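You operate a simulated robot arm through the tools that you are given. There is no shell and no other tool. Be economical: measure what you need, move in short steps, check, and stop when the job is done.

You are at the controls of a simulated robot arm. One attempt, no reset.

TASK
Take the round green tub and put it in the yellow bowl. Put the pot marked "Water" from the cream bench top on the navy bench top and the pot labelled "Soy" on the teal trolley top. Put the gripped cream board on the cream bench top away on the purple bench top. Take the purple mug and leave it on the teal bench top. Open the steel drawer in the bottle rack, take the blue roll of tape on the cream bench top and put it away in the inside of the steel drawer in the bottle rack and shut the rack again. Pull the chiller door open. Do these in any order. Set down upright: cup.

The check looks at the end state, three seconds after you hand in, the way a careful person would. Anything else that was tipped, shoved, dropped, spilled or broken makes it a failure.

THE ROBOT
A 6-joint arm with a two-finger gripper on a trunk, on a base that drives. Base frame: it is fixed to the floor where the robot stands at the start and does not move with it; the origin is under the middle of the robot, x ahead of it, y to its left, z up; the surface under the hand at the start is at about z = 850. Units: mm, rad, N and s.
With the tool pointing down near the work surface it reaches from about 300 to 720 mm from the robot's upright axis, wherever it stands. Its first joint turns from -2.897 to 2.897 rad. Places, roughly: blue roll of tape (6x6x3 cm) [500, -3500, 800]; chiller door [100, -6100, 1000]; gripped cream board (16x12x4 cm) [600, -2800, 700]; inside of the steel drawer in the bottle rack [5000, -3600, 800]; navy bench top [-1400, -1900, 800]; purple bench top [600, 600, 800]; purple mug (12x8x8 cm) [600, -3300, 800]; round green tub (11x11x6 cm) [500, -100, 900]; steel drawer in the bottle rack [5000, -3600, 800]; tall cream cup, tall purple cup, tall teal cup [500, -2500, 750]; teal bench top [3200, -3700, 800]; teal trolley top [-1500, -5000, 800]; yellow bowl (18x18x8 cm) [2900, 200, 800]. Payload 1.57 kg.
The TCP is the grasp point between the finger pads, 21 mm short of the fingertips. In the tool frame z runs along the fingers and y along their closing line. Largest opening 70 mm; the body of the gripper starts 50 mm behind the TCP.
Orientation is told as [roll, pitch, yaw] about the base's x, y, z axes, in that order, counted from this pose: with the fingers straight down and closing along the base's y, the tool's x points along the base's -x, its y along +y and its z along -z.

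THE INTERFACE
- The arm moves only by the tool step_arm. Its argument "targets" is text: rows parted by semicolons, each of 7 numbers parted by spaces: the shift along the base's x, y, z in cm, then the turn, a rotation vector about the base's x, y, z in degrees, then the opening, from 0 (shut) to 1 (fully open). In form: x y z rx ry rz jaw; .... A call has 1 to 8 rows; each row shifts and turns the commanded pose from where the row before left it. Rows are played at 5 a second. More than 50 mm and 0.15 rad between two rows, or a gripper value outside its range, and nothing of the call is played. A pose out of reach is approached as far as the arm can. The call stops where the force on the tool passes 40 N (or 10 N more than at its start, if that is more) or the arm is blocked; 0.2 s more then pass. The fingers move at their own pace and stop on an object; they squeeze with about 30 N. The grip force told is the motor's: it shows also when the fingers shut on nothing. Time passes only in rows, and 0.2 s behind the last, so rows that do not move let the fingers close. It gives the time, the measured TCP pose, the force on the tool (base axes), the opening and the grip force at its end, in the units of the frame above (readings bear some noise), with the torque about the TCP (base axes, N m) and any sound that the robot's microphone picked up.
- Cameras (640 x 400 px; columns grow to the right, rows downward): "scene" is now at [14.3, 131.4, 1486.9]; the picture's right is [-0.18, -0.98, 0.00], its down [-0.75, 0.14, -0.65] and it looks along [0.64, -0.12, -0.76] (base axes); focal length 282 px, centre (320, 200). "wrist" rides on the gripper at [79, 4, -81] in the tool frame; the picture's right is [-0.05, 1.00, 0.00], its down [-0.67, -0.03, -0.74] and it looks along [-0.74, -0.04, 0.67] (tool axes); focal length 256 px, centre (320, 200). There is no depth. A picture from a camera that has moved, and an enlarged one, comes with that camera's place and axes in the base frame and with its lens. The place of the scene camera against the robot may be out by one fixed shift of up to 18 mm in any direction.
- grab_frame(camera): a new picture of that camera. The clock stands still meanwhile.
- base_move(legs): drives the robot by 1 to 6 legs, each [ahead, left, turn to the left] in mm, mm and rad, along the robot's own axes; the way and the turn of a leg run together, so that a leg with both is an arc; at most 1500 mm and 3.142 rad a leg. The arm and the cameras ride along, it lands a little off, and it stops where it bumps. It gives what a move gives.
- aim_head(pan, tilt): turns the head with the scene camera to pan (to the left, within 2.705 rad either way) and tilt (down, from -0.506 to 1.204), counted from straight ahead of the robot. It gives what a move gives.
- zoom(camera, box): a new picture of the part [left, top, right, bottom] of that camera's present view, enlarged. The clock stands still meanwhile.
- hand_in(): hands the job in; it is judged then, once.

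Work in short steps. Places have to be worked out from the pictures, the camera data and where the tool is seen: move nearer, look again, correct. Check each grasp and each placing, and mend what went wrong. You have 217 turns and 198 pictures in all, those below and enlarged ones among them. Open the gripper and draw the arm clear of the work before you hand the job in, unless the task says otherwise; then end with one line.

The tools are called after "Call:" as name(argument=value, ...) on one line, values as JSON. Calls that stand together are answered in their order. step_arm: Moves the arm, as the interface text tells. Its arguments: {"type":"object","properties":{"targets":{"type":"string"}},"required":["targets"]} The other tools are called the same way: base_move (legs) drives the base; aim_head (pan, tilt) turns the head that bears the scene camera; grab_frame (camera) takes a picture; zoom (camera, box) takes an enlarged picture of a part of a camera's view; hand_in () hands the job in.

At the start:

```text
t: 0.0
position: [400.0, 39.1, 1092.2]
orientation: [0.001, 0.0, -0.001]
force: [0.3, -0.1, 0.2]
torque: [-0.02, -0.02, -0.01]
finger_gap: 70.0
finger_force: 0.1
robot x, y, heading: [-2.1, -1.1, -0.001]
head pan, tilt: [-0.18, 0.86]
```

scene: 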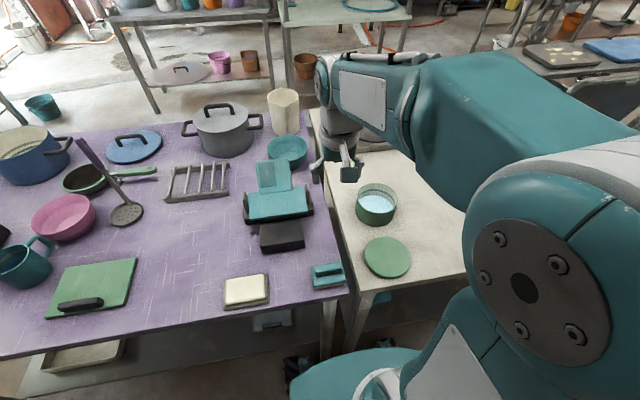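
wrist: 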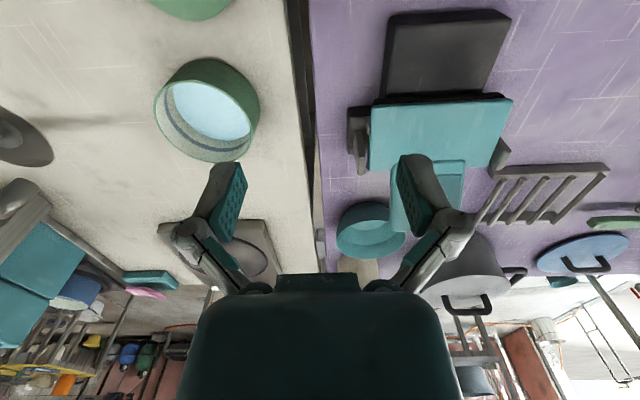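

The scene shows the green tub at right of the purple bench with something pale blue in it. I zoom in for details.

Call:
zoom(camera="scene", box=[300, 140, 460, 300])

Call:
zoom(camera="wrist", box=[100, 0, 340, 200])

```text
2.50 times, centred on (380, 220) of scene
camera zoom: at [14.3, 131.4, 1486.9], right [-0.18, -0.98, 0.0], down [-0.75, 0.14, -0.65], along [0.64, -0.12, -0.76], focal length 704 px, centre (170, 150)
```

zoom: 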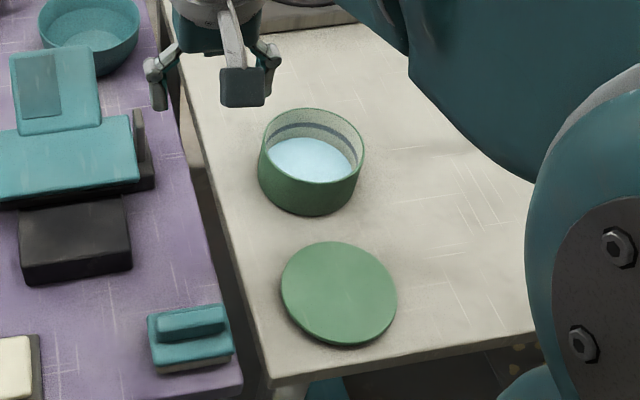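

```text
2.00 times, centred on (220, 100) of wrist
camera zoom: at [320.8, 42.6, 1171.0], right [0.05, 1.0, 0.0], down [0.67, -0.03, 0.74], along [0.74, -0.04, -0.67], focal length 512 px, centre (520, 400)
```

zoom: 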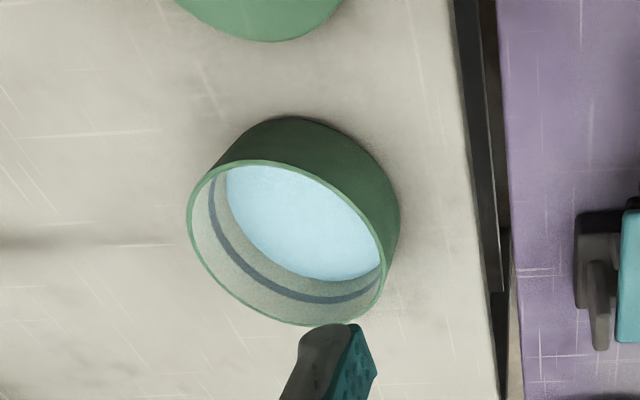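

The tub holds a liquid, so it must stay level. I judge the rim centre to be at about (470, -100, 910). I go above its left rim to look closer.

Call:
step_arm(targets="2 -3 -2 0 0 0 1; 2 -3 -3 0 0 0 1; 2 -2 -3 0 0 0 1; 0.9 -0.4 -3 0 0 0 1; 0 0 0 0 0 0 1")

Call:
grab_frame(camera="wrist")

Call:
grab_frame(camera="scene")

```text
t: 1.2
position: [471.2, -45.7, 980.1]
orientation: [0.0, 0.001, 0.0]
force: [-0.1, 0.0, -0.6]
torque: [0.04, -0.03, -0.01]
finger_gap: 70.3
finger_force: 0.0
robot x, y, heading: [0.5, 2.0, -0.0]
head pan, tilt: [-0.18, 0.86]
```

```text
193 pictures are left
camera wrist: at [390.9, -41.9, 1060.2], right [0.05, 1.0, 0.0], down [0.67, -0.04, 0.74], along [0.74, -0.04, -0.67], focal length 256 px, centre (320, 200)
```

wrist: 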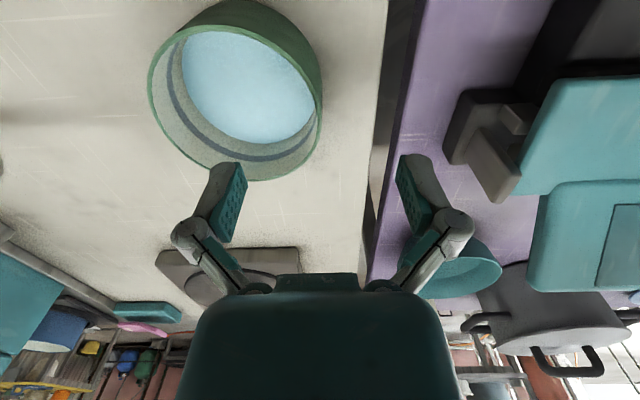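

```text
192 pictures are left
camera scene: at [14.9, 131.1, 1487.0], right [-0.18, -0.98, 0.0], down [-0.75, 0.14, -0.65], along [0.64, -0.12, -0.76], focal length 282 px, centre (320, 200)
```

scene: 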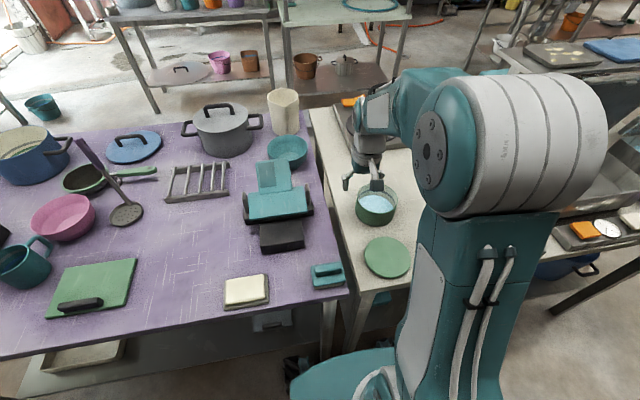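

The rim reads at centre (465,-98), z about 910, radius about 54, so the left wall is near y=-46. I descend to straddle it.

Call:
step_arm(targets="-0.5 0 -3 0 0 0 1; 0 0 -3 0 0 0 1; 0 0 -2.2 0 0 0 1; 0 0 0 0 0 0 1")

Call:
grab_frame(camera="wrist")

```text
t: 2.2
position: [465.0, -46.6, 899.6]
orientation: [-0.002, -0.001, 0.0]
force: [-0.6, 0.0, 0.4]
torque: [-0.04, 0.02, 0.02]
finger_gap: 69.9
finger_force: 0.1
robot x, y, heading: [1.0, 0.6, -0.003]
head pan, tilt: [-0.18, 0.86]
```

```text
191 pictures are left
camera wrist: at [384.8, -42.2, 979.3], right [0.05, 1.0, 0.0], down [0.67, -0.04, 0.74], along [0.74, -0.04, -0.67], focal length 256 px, centre (320, 200)
```

wrist: 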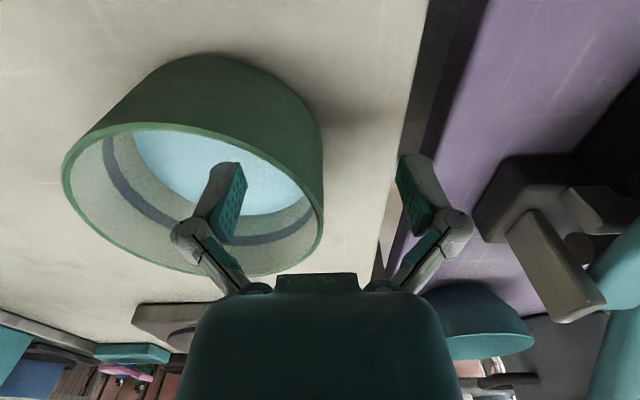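

The right-hand finger is inside the tub and the other one outside. I close and wait.

Call:
step_arm(targets="0 0 -0.2 0 0 0 0.6; 0 0 0 0 0 0 0.3; 0 0 0 0 0 0 0; 0 0 0 0 0 0 0; 0 0 0 0 0 0 0")

Call:
grab_frame(camera="wrist")

```text
t: 3.4
position: [465.8, -46.4, 898.1]
orientation: [0.001, -0.001, 0.001]
force: [0.1, -1.3, 2.7]
torque: [-0.02, -0.1, -0.02]
finger_gap: 6.2
finger_force: 30.4
robot x, y, heading: [0.2, 1.6, -0.001]
head pan, tilt: [-0.18, 0.86]
```

```text
190 pictures are left
camera wrist: at [384.9, -42.0, 977.2], right [0.05, 1.0, 0.0], down [0.67, -0.04, 0.74], along [0.74, -0.04, -0.67], focal length 256 px, centre (320, 200)
```

wrist: 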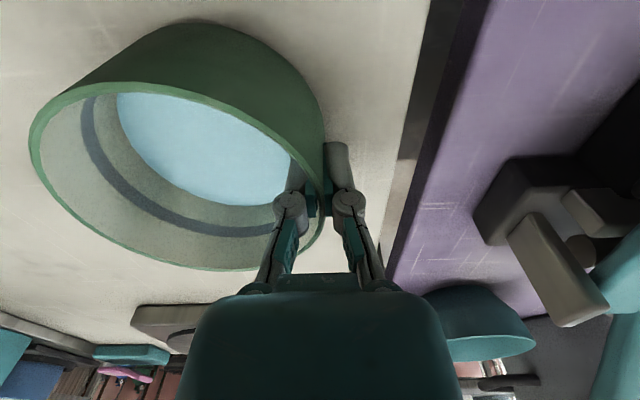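

The tub seems to have changed in the view, perhaps tilting. I check with the scene camera.

Call:
zoom(camera="scene", box=[320, 130, 440, 260])

```text
3.08 times, centred on (380, 195) of scene
camera zoom: at [14.7, 130.9, 1487.0], right [-0.18, -0.98, 0.0], down [-0.75, 0.14, -0.65], along [0.64, -0.12, -0.76], focal length 866 px, centre (135, 215)
```

zoom: 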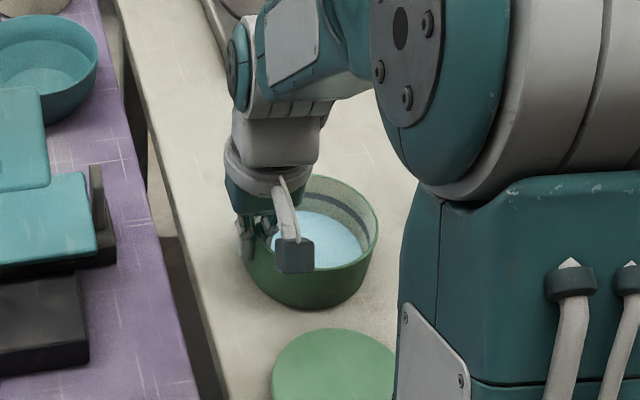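

It is perhaps slightly tilted. I lift slowly a little and look again.

Call:
step_arm(targets="0 0 0.5 0 0 0 0; 0 0 0.5 0 0 0 0; 0 0 1 0 0 0 0; 0 0 1 0 0 0 0; 0 0 0 0 0 0 0")

Call:
grab_frame(camera="wrist")

Call:
zoom(camera="scene", box=[320, 130, 440, 260])

```text
t: 4.6
position: [463.8, -45.1, 927.6]
orientation: [0.001, 0.001, 0.001]
force: [-0.2, 0.3, -1.4]
torque: [0.04, 0.03, -0.03]
finger_gap: 5.9
finger_force: 30.0
robot x, y, heading: [1.8, -1.6, 0.002]
head pan, tilt: [-0.18, 0.86]
```

```text
188 pictures are left
camera wrist: at [384.9, -41.2, 1006.8], right [0.05, 1.0, 0.0], down [0.67, -0.04, 0.74], along [0.74, -0.04, -0.67], focal length 256 px, centre (320, 200)
```

wrist: 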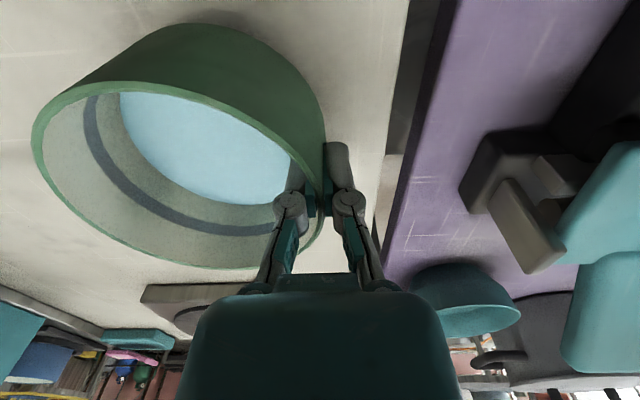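

```text
3.08 times, centred on (380, 195) of scene
camera zoom: at [15.0, 131.0, 1487.0], right [-0.18, -0.98, 0.0], down [-0.75, 0.14, -0.65], along [0.64, -0.12, -0.76], focal length 866 px, centre (135, 215)
```

zoom: 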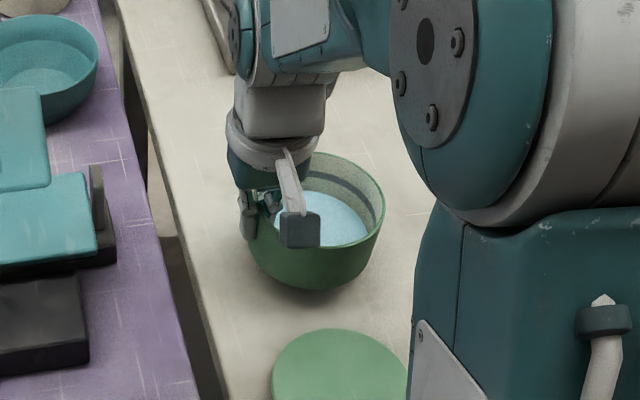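

A projection of a level rim fits the picture, so the tub is held level and only slid to align with the pads. I raise it to carry height, then survey for a way to the bowl.

Call:
step_arm(targets="0 0 3 0 0 0 0; 0 0 3 0 0 0 0; 0 0 3 0 0 0 0; -1.5 0 3 0 0 0 0; -2 0 3 0 0 0 0; -2 0 2 0 0 0 0; 0 0 0 0 0 0 0")

Call:
aim_head(pan=0, tilt=0.35)

Call:
grab_frame(camera="scene")

Call:
aim_head(pan=-1.3, tilt=0.35)

Call:
grab_frame(camera="scene")

Call:
aim_head(pan=1.3, tilt=0.35)

Call:
grab_frame(camera="scene")

```text
t: 6.2
position: [411.8, -43.6, 1097.4]
orientation: [0.001, 0.001, -0.001]
force: [-0.1, -1.0, -0.8]
torque: [0.08, 0.04, -0.02]
finger_gap: 5.8
finger_force: 29.9
robot x, y, heading: [0.7, -3.1, 0.001]
head pan, tilt: [-0.18, 0.86]
```

```text
t: 7.1
position: [411.9, -45.3, 1097.1]
orientation: [0.0, 0.002, 0.0]
force: [-0.3, -0.5, -1.2]
torque: [0.05, 0.01, -0.02]
finger_gap: 6.2
finger_force: 29.8
robot x, y, heading: [1.1, 2.1, -0.0]
head pan, tilt: [0.0, 0.351]
```

```text
186 pictures are left
camera scene: at [31.2, 145.0, 1531.3], right [0.0, -1.0, 0.0], down [-0.35, 0.0, -0.94], along [0.94, 0.0, -0.35], focal length 282 px, centre (320, 200)
```

scene: 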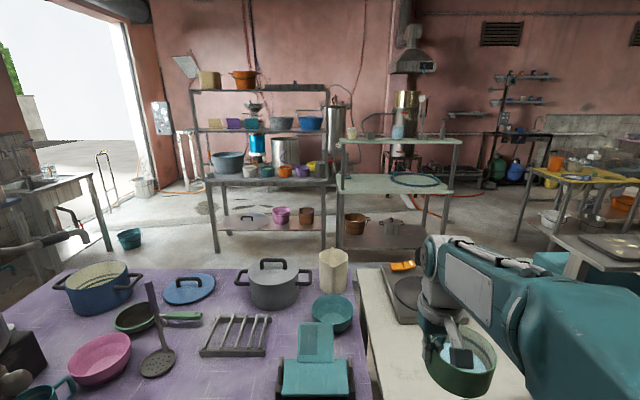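

```text
t: 8.6
position: [412.5, -44.7, 1097.8]
orientation: [-0.001, 0.002, 0.0]
force: [0.7, -0.5, -0.8]
torque: [0.06, 0.01, 0.0]
finger_gap: 6.0
finger_force: 30.0
robot x, y, heading: [-1.2, -1.4, 0.0]
head pan, tilt: [-1.3, 0.351]
```

```text
185 pictures are left
camera scene: at [-37.0, 55.3, 1531.5], right [-0.96, -0.27, 0.0], down [-0.09, 0.33, -0.94], along [0.25, -0.91, -0.34], focal length 282 px, centre (320, 200)
```

scene: 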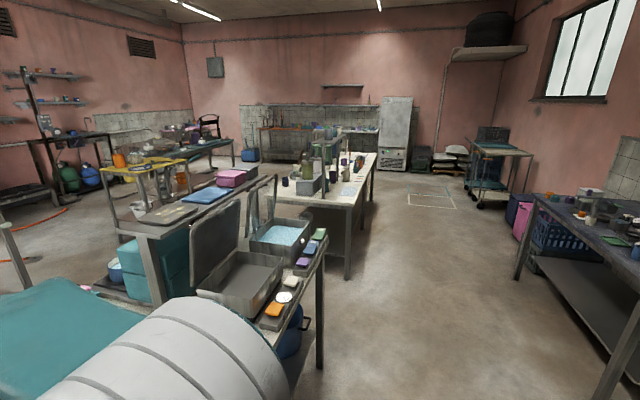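

```text
t: 10.9
position: [411.2, -43.9, 1098.4]
orientation: [0.0, 0.003, 0.001]
force: [-0.2, 0.2, -1.2]
torque: [0.08, 0.01, -0.01]
finger_gap: 6.0
finger_force: 30.8
robot x, y, heading: [0.4, 2.9, 0.001]
head pan, tilt: [1.3, 0.351]
```

```text
184 pictures are left
camera scene: at [-37.0, 234.7, 1531.4], right [0.96, -0.27, 0.0], down [-0.09, -0.33, -0.94], along [0.25, 0.9, -0.34], focal length 282 px, centre (320, 200)
```

scene: 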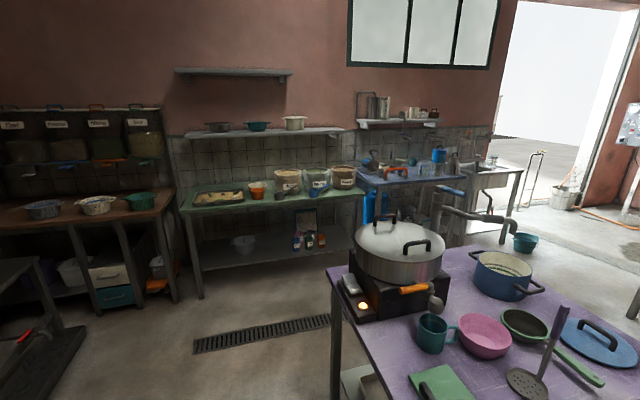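

Projecting (2900,200,830) puts the bowl on the grey shelf rack ahead. I zoom there.

Call:
aim_head(pan=0, tilt=0.35)

Call:
zoom(camera="scene", box=[190, 60, 350, 260])

Call:
zoom(camera="scene", box=[330, 60, 640, 260])

```text
t: 12.4
position: [410.3, -44.7, 1097.4]
orientation: [-0.001, 0.002, 0.0]
force: [-0.7, -0.1, -0.8]
torque: [0.04, -0.02, 0.01]
finger_gap: 6.1
finger_force: 29.6
robot x, y, heading: [0.7, -0.9, 0.003]
head pan, tilt: [0.0, 0.351]
```

```text
2.00 times, centred on (270, 160) of scene
camera zoom: at [31.2, 145.1, 1531.4], right [0.0, -1.0, 0.0], down [-0.34, 0.0, -0.94], along [0.94, 0.0, -0.34], focal length 563 px, centre (420, 280)
```

zoom: 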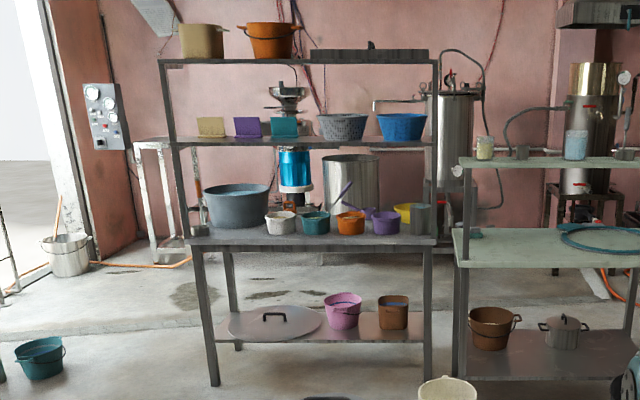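

```text
2.00 times, centred on (485, 160) of scene
camera zoom: at [31.2, 145.1, 1531.4], right [0.0, -1.0, 0.0], down [-0.34, 0.0, -0.94], along [0.94, 0.0, -0.34], focal length 563 px, centre (-10, 280)
```

zoom: 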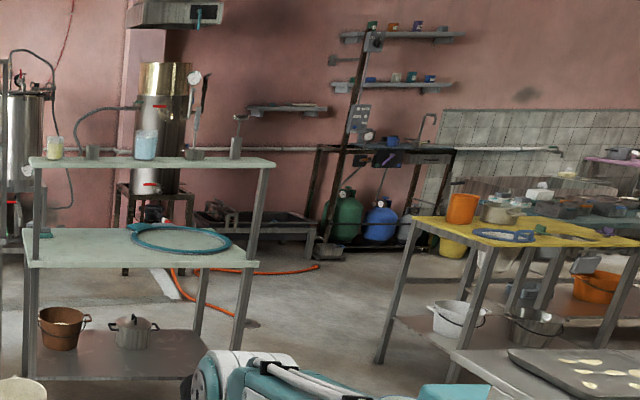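

The yellow bowl stands on the grey rack at about (2900, 215), under an upper shelf. The corridor left of the purple bench (y 1250–2300) looks open, so I back off, turn left and drive round.

Call:
base_move(legs=[[-200, 0, 0], [0, 0, 1.571], [1400, 0, 0], [350, 0, 0]])

Call:
aim_head(pan=-1.2, tilt=0.5)

Call:
grab_frame(camera="scene")

Call:
grab_frame(camera="wrist")

```text
t: 26.5
position: [-159.3, 2198.7, 1098.1]
orientation: [0.001, 0.001, 1.571]
force: [0.1, -0.3, -1.2]
torque: [0.01, 0.06, 0.0]
finger_gap: 6.0
finger_force: 29.6
robot x, y, heading: [-204.4, 1788.6, 1.573]
head pan, tilt: [0.0, 0.351]
```

```text
t: 27.9
position: [-158.8, 2199.5, 1098.2]
orientation: [0.0, 0.003, 1.572]
force: [-0.4, -0.2, -0.7]
torque: [-0.02, 0.07, 0.01]
finger_gap: 5.9
finger_force: 29.5
robot x, y, heading: [-200.4, 1788.8, 1.572]
head pan, tilt: [-1.201, 0.499]
```

```text
181 pictures are left
camera scene: at [-276.0, 1753.0, 1517.8], right [0.36, -0.93, 0.0], down [-0.45, -0.17, -0.88], along [0.82, 0.32, -0.48], focal length 282 px, centre (320, 200)
```

scene: 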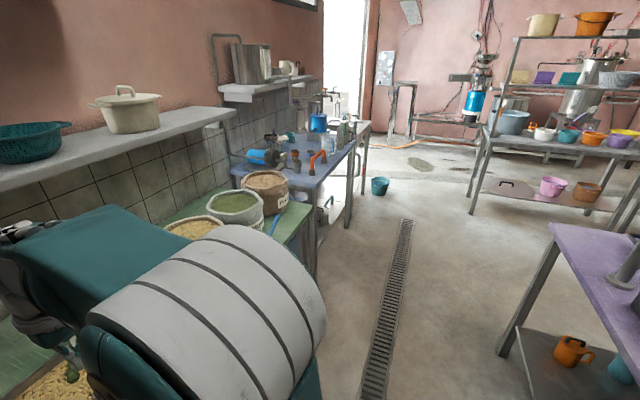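

```text
180 pictures are left
camera wrist: at [-163.6, 2120.4, 1177.1], right [-1.0, 0.05, 0.0], down [0.03, 0.67, 0.74], along [0.04, 0.74, -0.67], focal length 256 px, centre (320, 200)
```

wrist: 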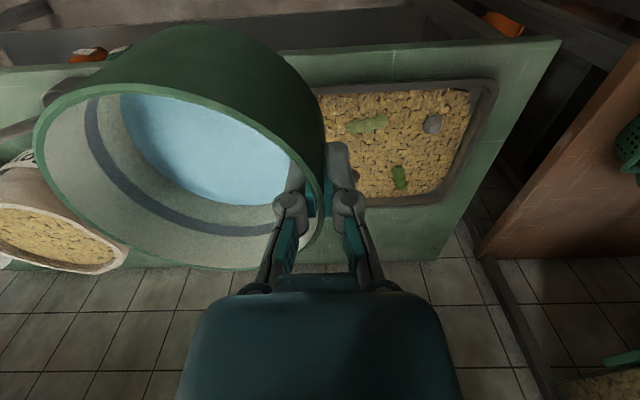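

The tub is still level, but I'm near the green table. I back up before turning right, then drive along the corridor to in front of the rack.

Call:
base_move(legs=[[-280, 0, 0], [0, 0, -1.571], [1500, 150, 0], [450, 0, 0], [0, -1200, 0]])

Call:
aim_head(pan=-0.2, tilt=0.4)

Call:
grab_frame(camera="scene")

```text
refused: leg 3 is longer than a leg can be; nothing moved
```

```text
t: 29.1
position: [-157.4, 2198.9, 1096.7]
orientation: [0.0, 0.001, 1.572]
force: [-0.2, 0.4, -1.0]
torque: [-0.03, 0.08, 0.01]
finger_gap: 5.8
finger_force: 30.2
robot x, y, heading: [-200.6, 1789.1, 1.577]
head pan, tilt: [-0.201, 0.4]
```

```text
179 pictures are left
camera scene: at [-342.3, 1810.7, 1526.9], right [0.98, -0.2, 0.0], down [-0.08, -0.38, -0.92], along [0.18, 0.9, -0.39], focal length 282 px, centre (320, 200)
```

scene: 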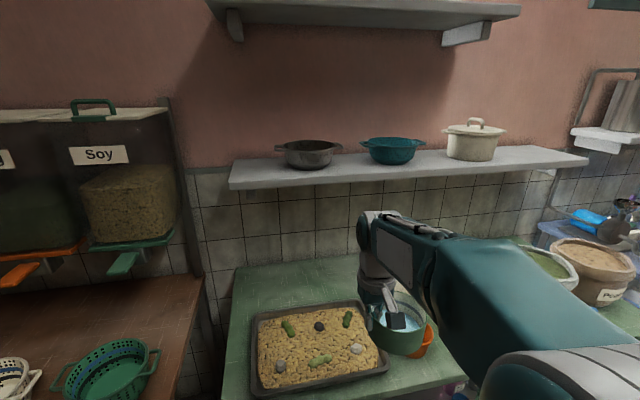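

Leg 3 was slightly too long. I resend it with shorter legs.

Call:
base_move(legs=[[-280, 0, 0], [0, 0, -1.571], [1400, 150, 0], [500, 0, 0], [0, -1200, 0]])

Call:
aim_head(pan=-0.2, tilt=0.4)

Call:
grab_frame(camera="scene")

```text
t: 49.8
position: [2130.1, 416.4, 1097.3]
orientation: [-0.003, 0.001, 0.013]
force: [0.3, 0.0, -1.1]
torque: [0.05, -0.01, -0.02]
finger_gap: 6.0
finger_force: 30.1
robot x, y, heading: [1714.6, 456.0, 0.014]
head pan, tilt: [-0.201, 0.4]
```

```text
t: 50.4
position: [2129.7, 414.7, 1096.6]
orientation: [-0.002, 0.001, 0.016]
force: [0.4, 0.6, -2.3]
torque: [0.08, 0.01, -0.01]
finger_gap: 5.9
finger_force: 30.4
robot x, y, heading: [1721.2, 455.7, 0.021]
head pan, tilt: [-0.201, 0.4]
```

```text
178 pictures are left
camera scene: at [1744.7, 580.3, 1526.9], right [-0.18, -0.98, 0.0], down [-0.38, 0.07, -0.92], along [0.91, -0.17, -0.39], focal length 282 px, centre (320, 200)
```

scene: 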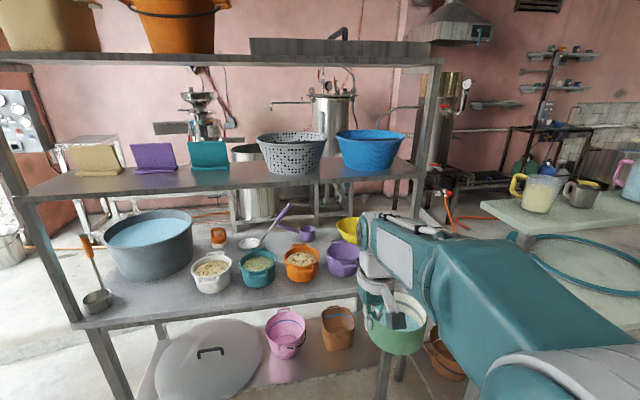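

The bowl sits toward the rack's back. I shift right to get a clear view of it and of the rack's depth.

Call:
base_move(legs=[[0, -450, -0.02]])

Call:
aim_head(pan=0.15, tilt=0.4)

Call:
grab_frame(camera="scene")

Call:
zoom(camera="scene", box=[220, 100, 460, 300])

```text
t: 52.1
position: [2131.3, 251.2, 1099.8]
orientation: [-0.019, 0.0, 0.016]
force: [-0.2, 0.2, -1.6]
torque: [0.05, 0.02, -0.04]
finger_gap: 6.0
finger_force: 29.5
robot x, y, heading: [1721.4, 272.2, 0.01]
head pan, tilt: [-0.201, 0.4]
stopped in leg 1: the robot was blocked; the commanded pose is now the measured one
```

```text
t: 52.9
position: [2131.0, 234.0, 1098.9]
orientation: [-0.006, 0.0, 0.011]
force: [0.1, -0.5, -2.3]
torque: [0.07, 0.0, -0.03]
finger_gap: 5.7
finger_force: 30.1
robot x, y, heading: [1720.6, 264.4, 0.002]
head pan, tilt: [0.15, 0.4]
```

```text
177 pictures are left
camera scene: at [1749.0, 431.3, 1526.2], right [0.15, -0.99, 0.0], down [-0.39, -0.06, -0.92], along [0.91, 0.14, -0.39], focal length 282 px, centre (320, 200)
```

scene: 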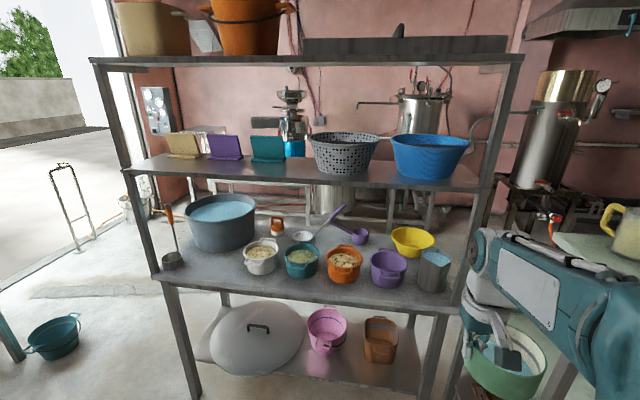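

```text
2.00 times, centred on (340, 200) of scene
camera zoom: at [1749.0, 431.3, 1526.2], right [0.15, -0.99, 0.0], down [-0.39, -0.06, -0.92], along [0.91, 0.14, -0.39], focal length 563 px, centre (280, 200)
```

zoom: 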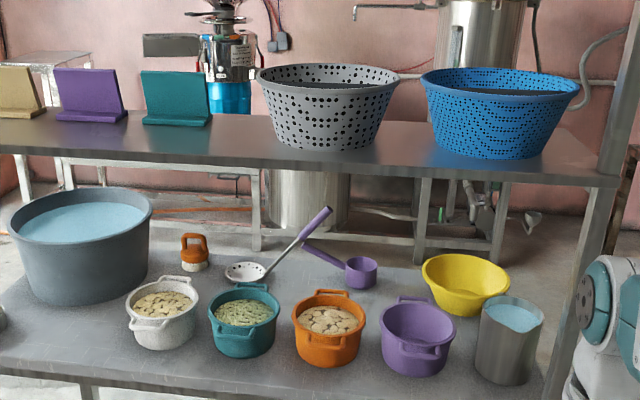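

Something blocked the base on the right. I look down to the right to find what.

Call:
aim_head(pan=-1.1, tilt=0.8)

Call:
grab_frame(camera="scene")

Call:
grab_frame(camera="wrist")

```text
t: 54.3
position: [2130.8, 238.3, 1098.0]
orientation: [-0.01, 0.001, 0.012]
force: [0.8, 0.3, -1.6]
torque: [0.1, 0.03, -0.01]
finger_gap: 5.8
finger_force: 29.8
robot x, y, heading: [1719.8, 269.9, 0.008]
head pan, tilt: [-1.1, 0.799]
```

```text
175 pictures are left
camera scene: at [1694.6, 342.7, 1491.7], right [-0.89, -0.46, 0.0], down [-0.33, 0.63, -0.7], along [0.32, -0.62, -0.72], focal length 282 px, centre (320, 200)
```

scene: 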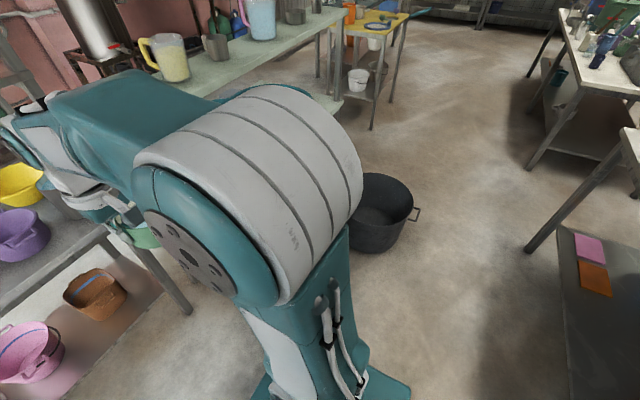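

```text
174 pictures are left
camera wrist: at [2051.8, 242.4, 1177.9], right [0.04, 1.0, -0.01], down [0.67, -0.02, 0.74], along [0.74, -0.04, -0.67], focal length 256 px, centre (320, 200)
```

wrist: 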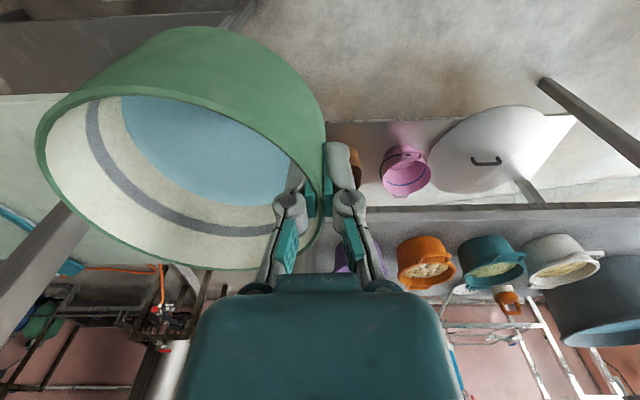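

The bucket looks too far away to be the cause. I look steeply down to the front right and right.

Call:
aim_head(pan=-1.8, tilt=1.1)

Call:
grab_frame(camera="scene")

Call:
aim_head(pan=0.4, tilt=1.15)

Call:
grab_frame(camera="scene")

```text
t: 55.4
position: [2131.6, 235.0, 1098.5]
orientation: [-0.01, 0.0, 0.011]
force: [0.2, -0.4, -2.2]
torque: [0.05, 0.04, 0.01]
finger_gap: 6.1
finger_force: 30.1
robot x, y, heading: [1720.9, 271.3, 0.003]
head pan, tilt: [-1.799, 1.1]
```

```text
173 pictures are left
camera scene: at [1643.5, 349.0, 1470.2], right [-0.98, 0.22, 0.0], down [0.2, 0.87, -0.45], along [-0.1, -0.44, -0.89], focal length 282 px, centre (320, 200)
```

scene: 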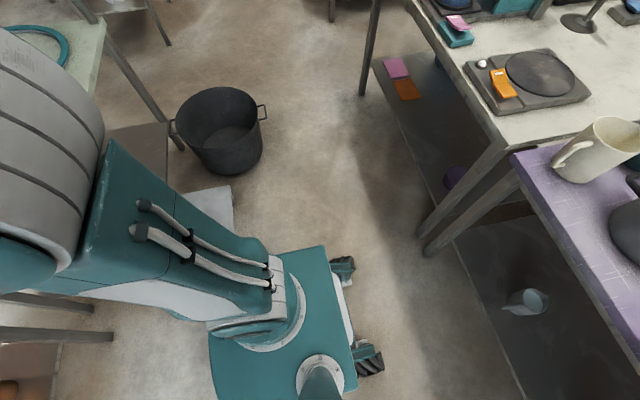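

```text
t: 57.5
position: [2131.9, 235.8, 1098.2]
orientation: [-0.009, 0.0, 0.011]
force: [0.7, -1.0, -1.4]
torque: [0.08, -0.01, 0.01]
finger_gap: 6.0
finger_force: 30.4
robot x, y, heading: [1720.9, 264.0, 0.007]
head pan, tilt: [0.4, 1.15]
```

```text
172 pictures are left
camera scene: at [1712.3, 434.4, 1466.9], right [0.39, -0.92, 0.0], down [-0.84, -0.36, -0.41], along [0.37, 0.16, -0.91], focal length 282 px, centre (320, 200)
```

scene: 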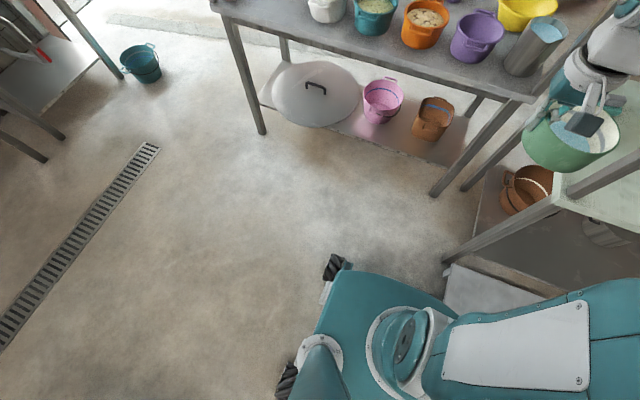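

The base had touched a pale box under the pale-teal rack. The bowl at about (2895,185) stands behind the upper shelf's back edge (x≈2760), so it can be reached from the rack's rear. I drive round the rack's left end and look.

Call:
base_move(legs=[[0, 1385, 0], [1400, 0, 0], [430, 0, 0]])

Call:
aim_head(pan=-1.3, tilt=0.45)

Call:
grab_frame(camera="scene")

Call:
aim_head(pan=0.0, tilt=0.55)

Call:
grab_frame(camera="scene")

```text
t: 73.2
position: [3926.6, 1725.2, 1098.7]
orientation: [-0.009, 0.001, 0.053]
force: [0.2, 0.4, -1.7]
torque: [0.11, 0.01, 0.0]
finger_gap: 5.9
finger_force: 29.8
robot x, y, heading: [3515.6, 1736.8, 0.049]
head pan, tilt: [0.4, 1.15]
```

```text
t: 74.9
position: [3926.4, 1725.4, 1098.1]
orientation: [-0.008, 0.0, 0.055]
force: [0.0, 0.7, -1.4]
torque: [0.03, 0.0, -0.01]
finger_gap: 5.9
finger_force: 29.9
robot x, y, heading: [3515.9, 1737.0, 0.049]
head pan, tilt: [-1.3, 0.45]
```

```text
171 pictures are left
camera scene: at [3473.7, 1792.9, 1522.3], right [-0.95, -0.31, 0.0], down [-0.14, 0.41, -0.9], along [0.28, -0.86, -0.44], focal length 282 px, centre (320, 200)
```

scene: 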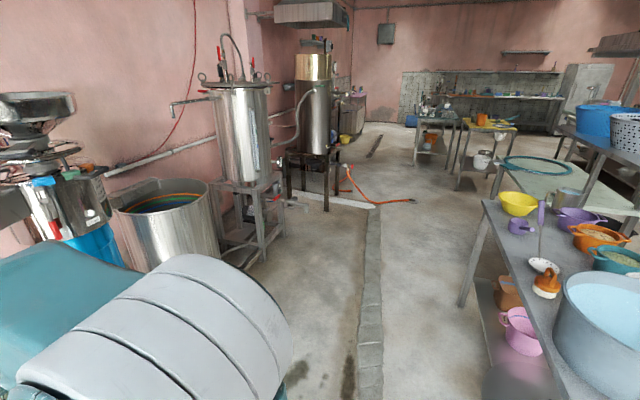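

```text
t: 76.4
position: [3925.0, 1725.2, 1098.8]
orientation: [-0.009, 0.0, 0.053]
force: [0.3, 0.6, -1.4]
torque: [0.06, 0.02, 0.02]
finger_gap: 5.9
finger_force: 29.8
robot x, y, heading: [3516.3, 1737.4, 0.048]
head pan, tilt: [0.0, 0.55]
```

```text
170 pictures are left
camera scene: at [3534.6, 1884.4, 1513.2], right [0.05, -1.0, 0.0], down [-0.52, -0.03, -0.85], along [0.85, 0.04, -0.52], focal length 282 px, centre (320, 200)
```

scene: 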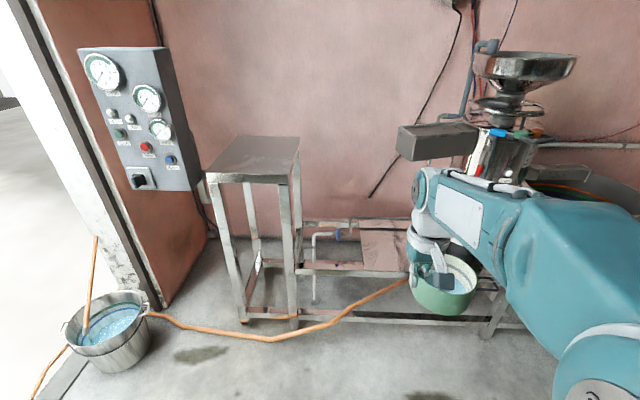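

The rack's back edge is at x≈3036 and the floor behind it is free. I turn around here and then slide along -y until I face the bowl.

Call:
base_move(legs=[[0, 0, 3.093], [0, 1300, 0]])

Call:
aim_head(pan=0.2, tilt=0.6)

Call:
grab_frame(camera="scene")

```text
t: 90.3
position: [3149.8, 439.7, 1099.5]
orientation: [-0.007, 0.0, -3.097]
force: [0.4, -1.3, -2.1]
torque: [-0.11, 0.01, 0.04]
finger_gap: 5.8
finger_force: 30.0
robot x, y, heading: [3562.2, 418.8, -3.109]
head pan, tilt: [0.0, 0.55]
```

```text
t: 91.1
position: [3151.1, 438.7, 1098.0]
orientation: [-0.009, 0.0, -3.098]
force: [-0.5, -0.4, -1.4]
torque: [-0.12, -0.01, 0.01]
finger_gap: 5.8
finger_force: 29.6
robot x, y, heading: [3564.2, 421.6, -3.103]
head pan, tilt: [0.201, 0.6]
```

```text
169 pictures are left
camera scene: at [3537.5, 238.5, 1508.6], right [-0.24, 0.97, 0.0], down [0.55, 0.13, -0.82], along [-0.8, -0.19, -0.57], focal length 282 px, centre (320, 200)
```

scene: 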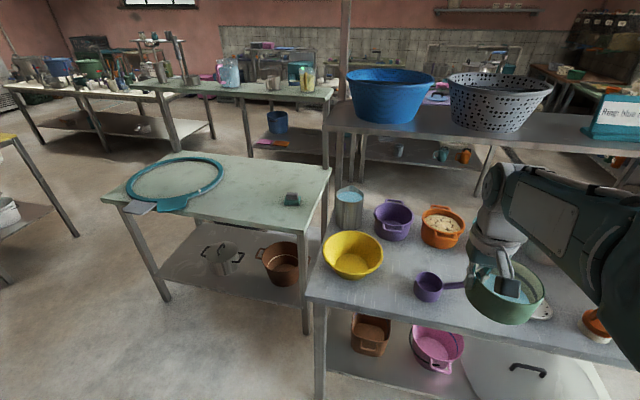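

The bowl's rim centre reads at (2885,190). I slide to y≈140, square up, and move a bit closer.

Call:
base_move(legs=[[0, 270, -0.038], [80, 0, 0]])

Call:
aim_head(pan=0.0, tilt=0.8)

Call:
grab_frame(camera="scene")

Call:
grab_frame(camera="wrist")

```text
t: 93.6
position: [3077.0, 198.2, 1097.9]
orientation: [-0.004, 0.001, -3.141]
force: [0.6, 0.3, -1.4]
torque: [-0.08, -0.03, 0.03]
finger_gap: 6.1
finger_force: 30.3
robot x, y, heading: [3486.3, 158.9, 3.134]
head pan, tilt: [0.201, 0.6]
```

```text
t: 94.3
position: [3075.4, 195.8, 1099.2]
orientation: [-0.008, 0.0, -3.14]
force: [0.3, 0.4, -1.0]
torque: [-0.08, -0.01, 0.02]
finger_gap: 6.0
finger_force: 30.0
robot x, y, heading: [3488.2, 162.3, 3.139]
head pan, tilt: [0.0, 0.799]
```

```text
168 pictures are left
camera scene: at [3461.4, -1.3, 1492.0], right [0.0, 1.0, 0.0], down [0.72, 0.0, -0.7], along [-0.7, 0.0, -0.72], focal length 282 px, centre (320, 200)
```

scene: 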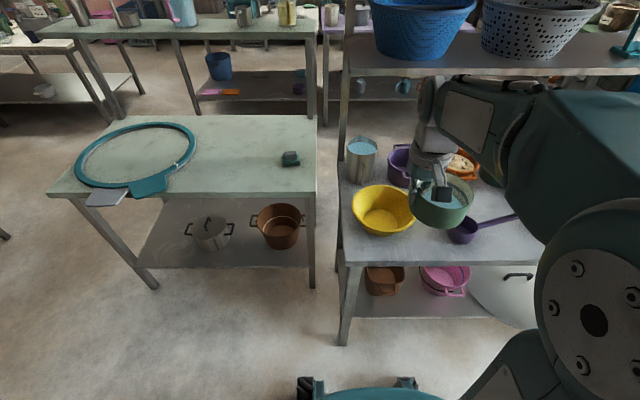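

```text
167 pictures are left
camera wrist: at [3155.3, 191.8, 1177.8], right [-0.05, -1.0, -0.01], down [-0.67, 0.03, 0.74], along [-0.74, 0.04, -0.67], focal length 256 px, centre (320, 200)
```

wrist: 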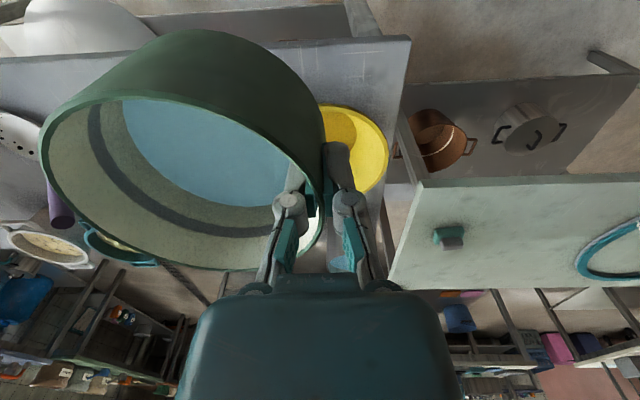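

The bowl is at about (2893,190). I move the tub centre above it (TCP ≈ (2893,138)) and lower part of the way.

Call:
step_arm(targets="-3 -1.5 0 0 0 0 0; -4 -1.5 0 0 0 0 0; -4 -1.5 0 0 0 0 0; -4 -1.3 0 0 0 0 0; -3.2 0 -2 0 0 0 0; 0 0 -4 0 0 0 0; 0 0 -4 0 0 0 0; 0 0 0 0 0 0 0")

Call:
grab_frame(camera="scene")

Call:
grab_frame(camera="wrist")

```text
t: 96.1
position: [2895.3, 136.2, 997.5]
orientation: [-0.008, 0.001, -3.14]
force: [-0.7, 1.1, -1.3]
torque: [-0.08, 0.01, 0.01]
finger_gap: 6.0
finger_force: 30.2
robot x, y, heading: [3490.7, 164.7, 3.14]
head pan, tilt: [0.0, 0.799]
```

```text
166 pictures are left
camera scene: at [3460.3, -4.5, 1491.7], right [0.0, 1.0, 0.0], down [0.72, 0.0, -0.7], along [-0.7, 0.0, -0.72], focal length 282 px, centre (320, 200)
```

scene: 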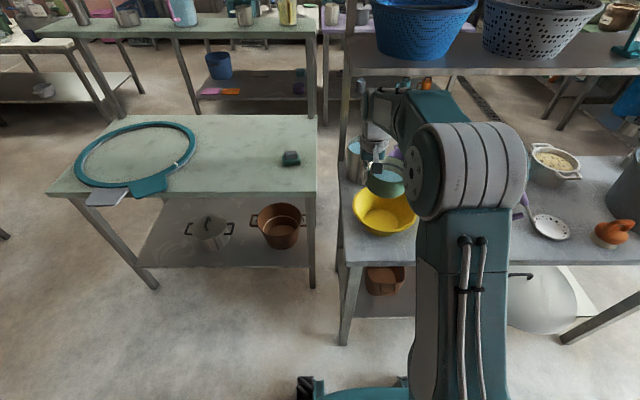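

```text
165 pictures are left
camera wrist: at [2973.5, 132.0, 1077.8], right [-0.05, -1.0, -0.01], down [-0.67, 0.03, 0.74], along [-0.74, 0.04, -0.67], focal length 256 px, centre (320, 200)
```

wrist: 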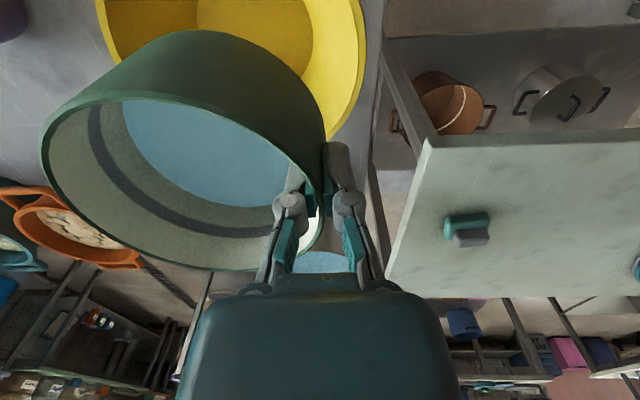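

Alignment looks good. I lower into the bowl, then feel for contact.

Call:
step_arm(targets="0 0.1 -3 0 0 0 0; 0 0 -3 0 0 0 0; 0 0 -3 0 0 0 0; 0 0 -1.5 0 0 0 0; 0 0 -1 0 0 0 0; 0 0 -0.5 0 0 0 0; 0 0 0 0 0 0 0")

Call:
grab_frame(camera="wrist")

Call:
zoom(camera="scene", box=[330, 130, 440, 250])

```text
t: 97.7
position: [2895.1, 136.6, 878.8]
orientation: [-0.009, 0.001, -3.141]
force: [0.2, -0.1, -1.2]
torque: [-0.08, 0.0, -0.05]
finger_gap: 6.1
finger_force: 29.8
robot x, y, heading: [3486.8, 161.1, 3.14]
head pan, tilt: [0.0, 0.799]
```

```text
164 pictures are left
camera wrist: at [2973.6, 132.0, 958.1], right [-0.05, -1.0, -0.01], down [-0.67, 0.03, 0.74], along [-0.74, 0.04, -0.67], focal length 256 px, centre (320, 200)
```

wrist: 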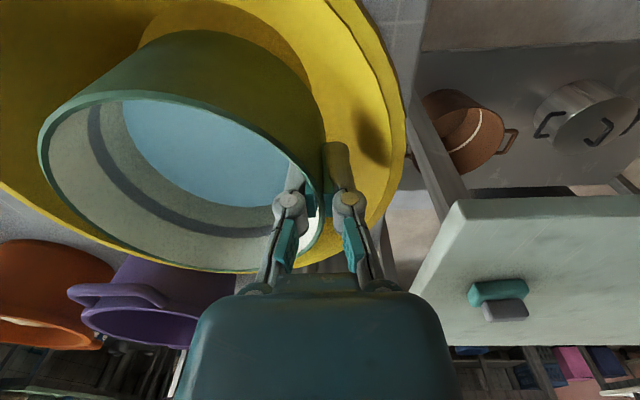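

```text
3.33 times, centred on (385, 190) of scene
camera zoom: at [3460.2, -4.4, 1491.7], right [0.0, 1.0, 0.0], down [0.72, 0.0, -0.7], along [-0.7, 0.0, -0.72], focal length 938 px, centre (103, 233)
```

zoom: 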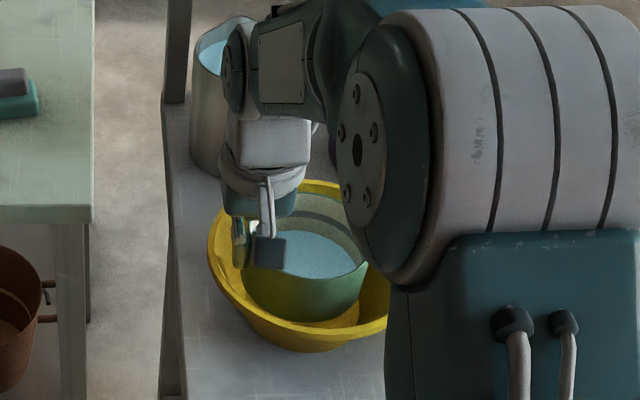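

The tub is inside the bowl, about 2 cm from the floor. I nudge it 5 mm toward me and lower slowly.

Call:
step_arm(targets="0.5 0 -0.6 0 0 0 0; 0 0 -0.5 0 0 0 0; 0 0 -0.4 0 0 0 0; 0 0 -0.3 0 0 0 0; 0 0 0 0 0 0 0")

```text
t: 98.9
position: [2900.2, 136.3, 860.0]
orientation: [-0.008, 0.002, -3.14]
force: [-0.6, -0.9, -2.0]
torque: [-0.09, -0.01, 0.02]
finger_gap: 6.0
finger_force: 29.5
robot x, y, heading: [3480.8, 160.6, 3.13]
head pan, tilt: [0.0, 0.799]
```

No contact yet. I continue in small steps.

Call:
step_arm(targets="0 0 -0.3 0 0 0 0; 0 0 -0.3 0 0 0 0; 0 0 -0.3 0 0 0 0; 0 0 0 0 0 0 0")

Call:
grab_frame(camera="wrist")

```text
t: 99.9
position: [2899.0, 136.5, 852.9]
orientation: [-0.009, -0.006, -3.14]
force: [1.3, -1.7, 33.5]
torque: [0.75, -0.01, -0.02]
finger_gap: 5.9
finger_force: 30.3
robot x, y, heading: [3483.7, 160.1, 3.136]
head pan, tilt: [0.0, 0.799]
```

```text
162 pictures are left
camera wrist: at [2978.1, 131.9, 932.1], right [-0.05, -1.0, -0.01], down [-0.66, 0.03, 0.75], along [-0.75, 0.04, -0.66], focal length 256 px, centre (320, 200)
```

wrist: 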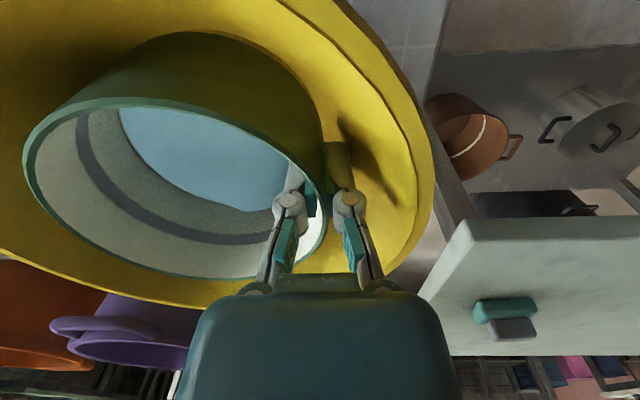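

It is in contact with the bowl floor. I ease off 3 mm and open the jaw a little.

Call:
step_arm(targets="0 0 0.3 0 0 0 0; 0 0 0 0 0 0 0.12; 0 0 0 0 0 0 0.2; 0 0 0 0 0 0 0.2")

Call:
grab_frame(camera="wrist")

```text
t: 100.9
position: [2900.5, 138.1, 853.8]
orientation: [-0.008, 0.003, -3.14]
force: [0.1, 1.8, 1.5]
torque: [-0.01, -0.03, 0.0]
finger_gap: 14.2
finger_force: 0.0
robot x, y, heading: [3484.9, 158.3, 3.138]
head pan, tilt: [0.0, 0.799]
```

```text
161 pictures are left
camera wrist: at [2978.6, 132.5, 932.8], right [-0.05, -1.0, -0.01], down [-0.67, 0.03, 0.74], along [-0.74, 0.04, -0.67], focal length 256 px, centre (320, 200)
```

wrist: 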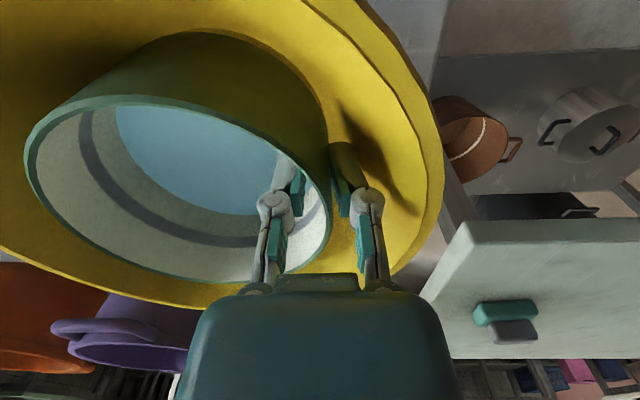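

Released, and it sits stably. I lift straight up, then retract.

Call:
step_arm(targets="0 0 1.5 0 0 0 0.2; 0 0 2 0 0 0 0.2; 0 0 4 0 0 0 0.2; 0 0 5 0 0 0 0.3; 2 0 5 0 0 0 0.5; 5 0 4 0 0 0 1; 5 0 3 0 0 0 1; 5 0 0 0 0 0 1")

Call:
zoom(camera="scene", box=[320, 130, 460, 260])

```text
refused: row 5 steps farther than a row can; nothing moved
```

```text
3.08 times, centred on (390, 195) of scene
camera zoom: at [3460.4, -4.1, 1491.8], right [0.0, 1.0, 0.0], down [0.72, 0.0, -0.7], along [-0.7, 0.0, -0.72], focal length 866 px, centre (105, 215)
```

zoom: 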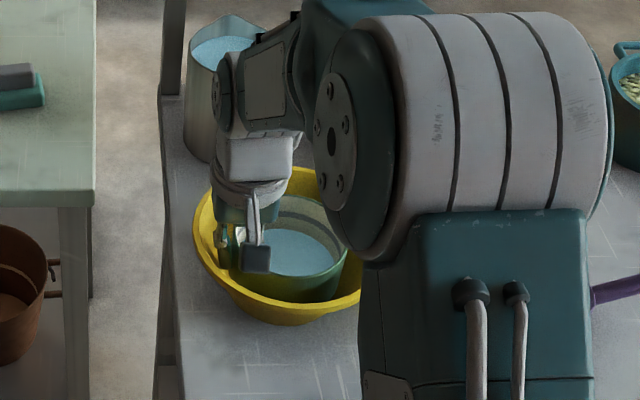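

I resend it with shorter diagonal steps.

Call:
step_arm(targets="0 0 1.5 0 0 0 0.2; 0 0 2 0 0 0 0.2; 0 0 4 0 0 0 0.2; 0 0 4.5 0 0 0 0.3; 1 0 4.5 0 0 0 0.5; 3.5 0 3.5 0 0 0 1; 4.5 0 2 0 0 0 1; 4.5 0 0 0 0 0 1")

Call:
zoom(camera="scene", box=[320, 130, 460, 260])

```text
t: 102.7
position: [3035.3, 138.4, 1072.4]
orientation: [-0.01, 0.003, -3.141]
force: [0.8, 0.2, 0.1]
torque: [0.01, -0.02, -0.04]
finger_gap: 69.8
finger_force: 0.1
robot x, y, heading: [3487.1, 163.3, 3.133]
head pan, tilt: [0.0, 0.799]
```

```text
3.08 times, centred on (390, 195) of scene
camera zoom: at [3461.3, -4.3, 1491.8], right [0.0, 1.0, 0.0], down [0.72, 0.0, -0.7], along [-0.7, 0.0, -0.72], focal length 866 px, centre (105, 215)
```

zoom: 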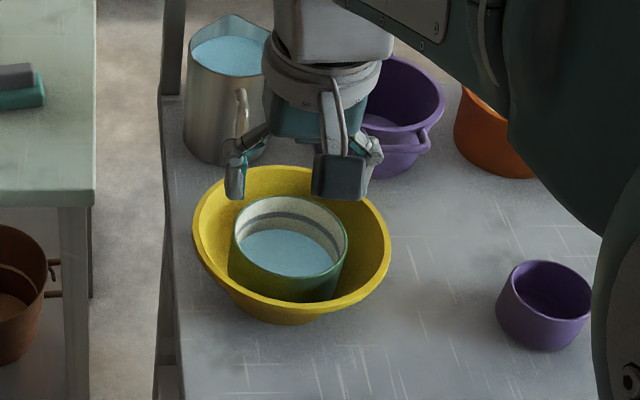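

The tub is safely in the bowl. Next I look toward -y, to the drawer rack and the cream bench area.

Call:
aim_head(pan=1.57, tilt=0.3)

Call:
grab_frame(camera="scene")

Call:
aim_head(pan=2.4, tilt=0.35)

Call:
grab_frame(camera="scene")

```text
t: 104.4
position: [3034.5, 137.0, 1073.0]
orientation: [-0.009, 0.001, -3.14]
force: [-0.2, 0.3, -0.2]
torque: [0.0, 0.01, -0.01]
finger_gap: 69.9
finger_force: 0.0
robot x, y, heading: [3489.0, 162.4, 3.144]
head pan, tilt: [1.571, 0.3]
```

```text
158 pictures are left
camera scene: at [3541.5, -98.2, 1536.1], right [-1.0, 0.0, 0.0], down [0.0, 0.3, -0.95], along [0.0, -0.95, -0.3], focal length 282 px, centre (320, 200)
```

scene: 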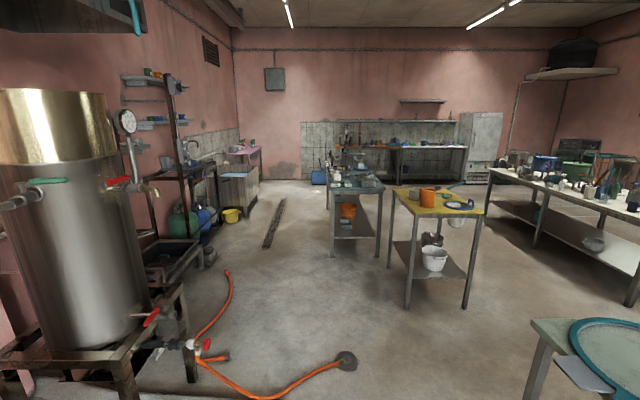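

```text
t: 105.5
position: [3034.6, 138.1, 1073.1]
orientation: [-0.008, 0.0, -3.14]
force: [-0.5, 0.4, 0.3]
torque: [-0.01, 0.01, -0.02]
finger_gap: 70.0
finger_force: 0.0
robot x, y, heading: [3486.1, 159.2, 3.138]
head pan, tilt: [2.4, 0.351]
```

```text
157 pictures are left
camera scene: at [3610.3, -68.0, 1531.5], right [-0.68, -0.73, 0.0], down [-0.25, 0.23, -0.94], along [0.69, -0.64, -0.34], focal length 282 px, centre (320, 200)
```

scene: 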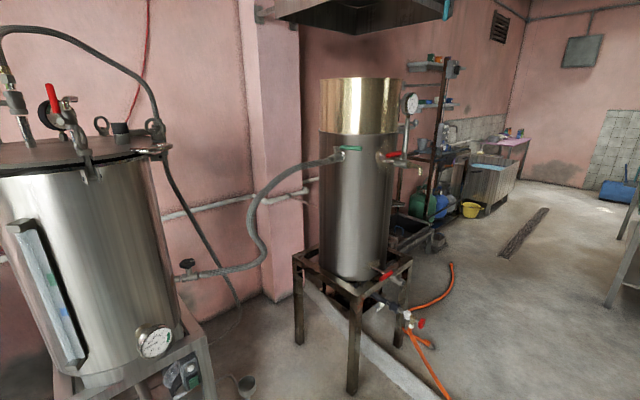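

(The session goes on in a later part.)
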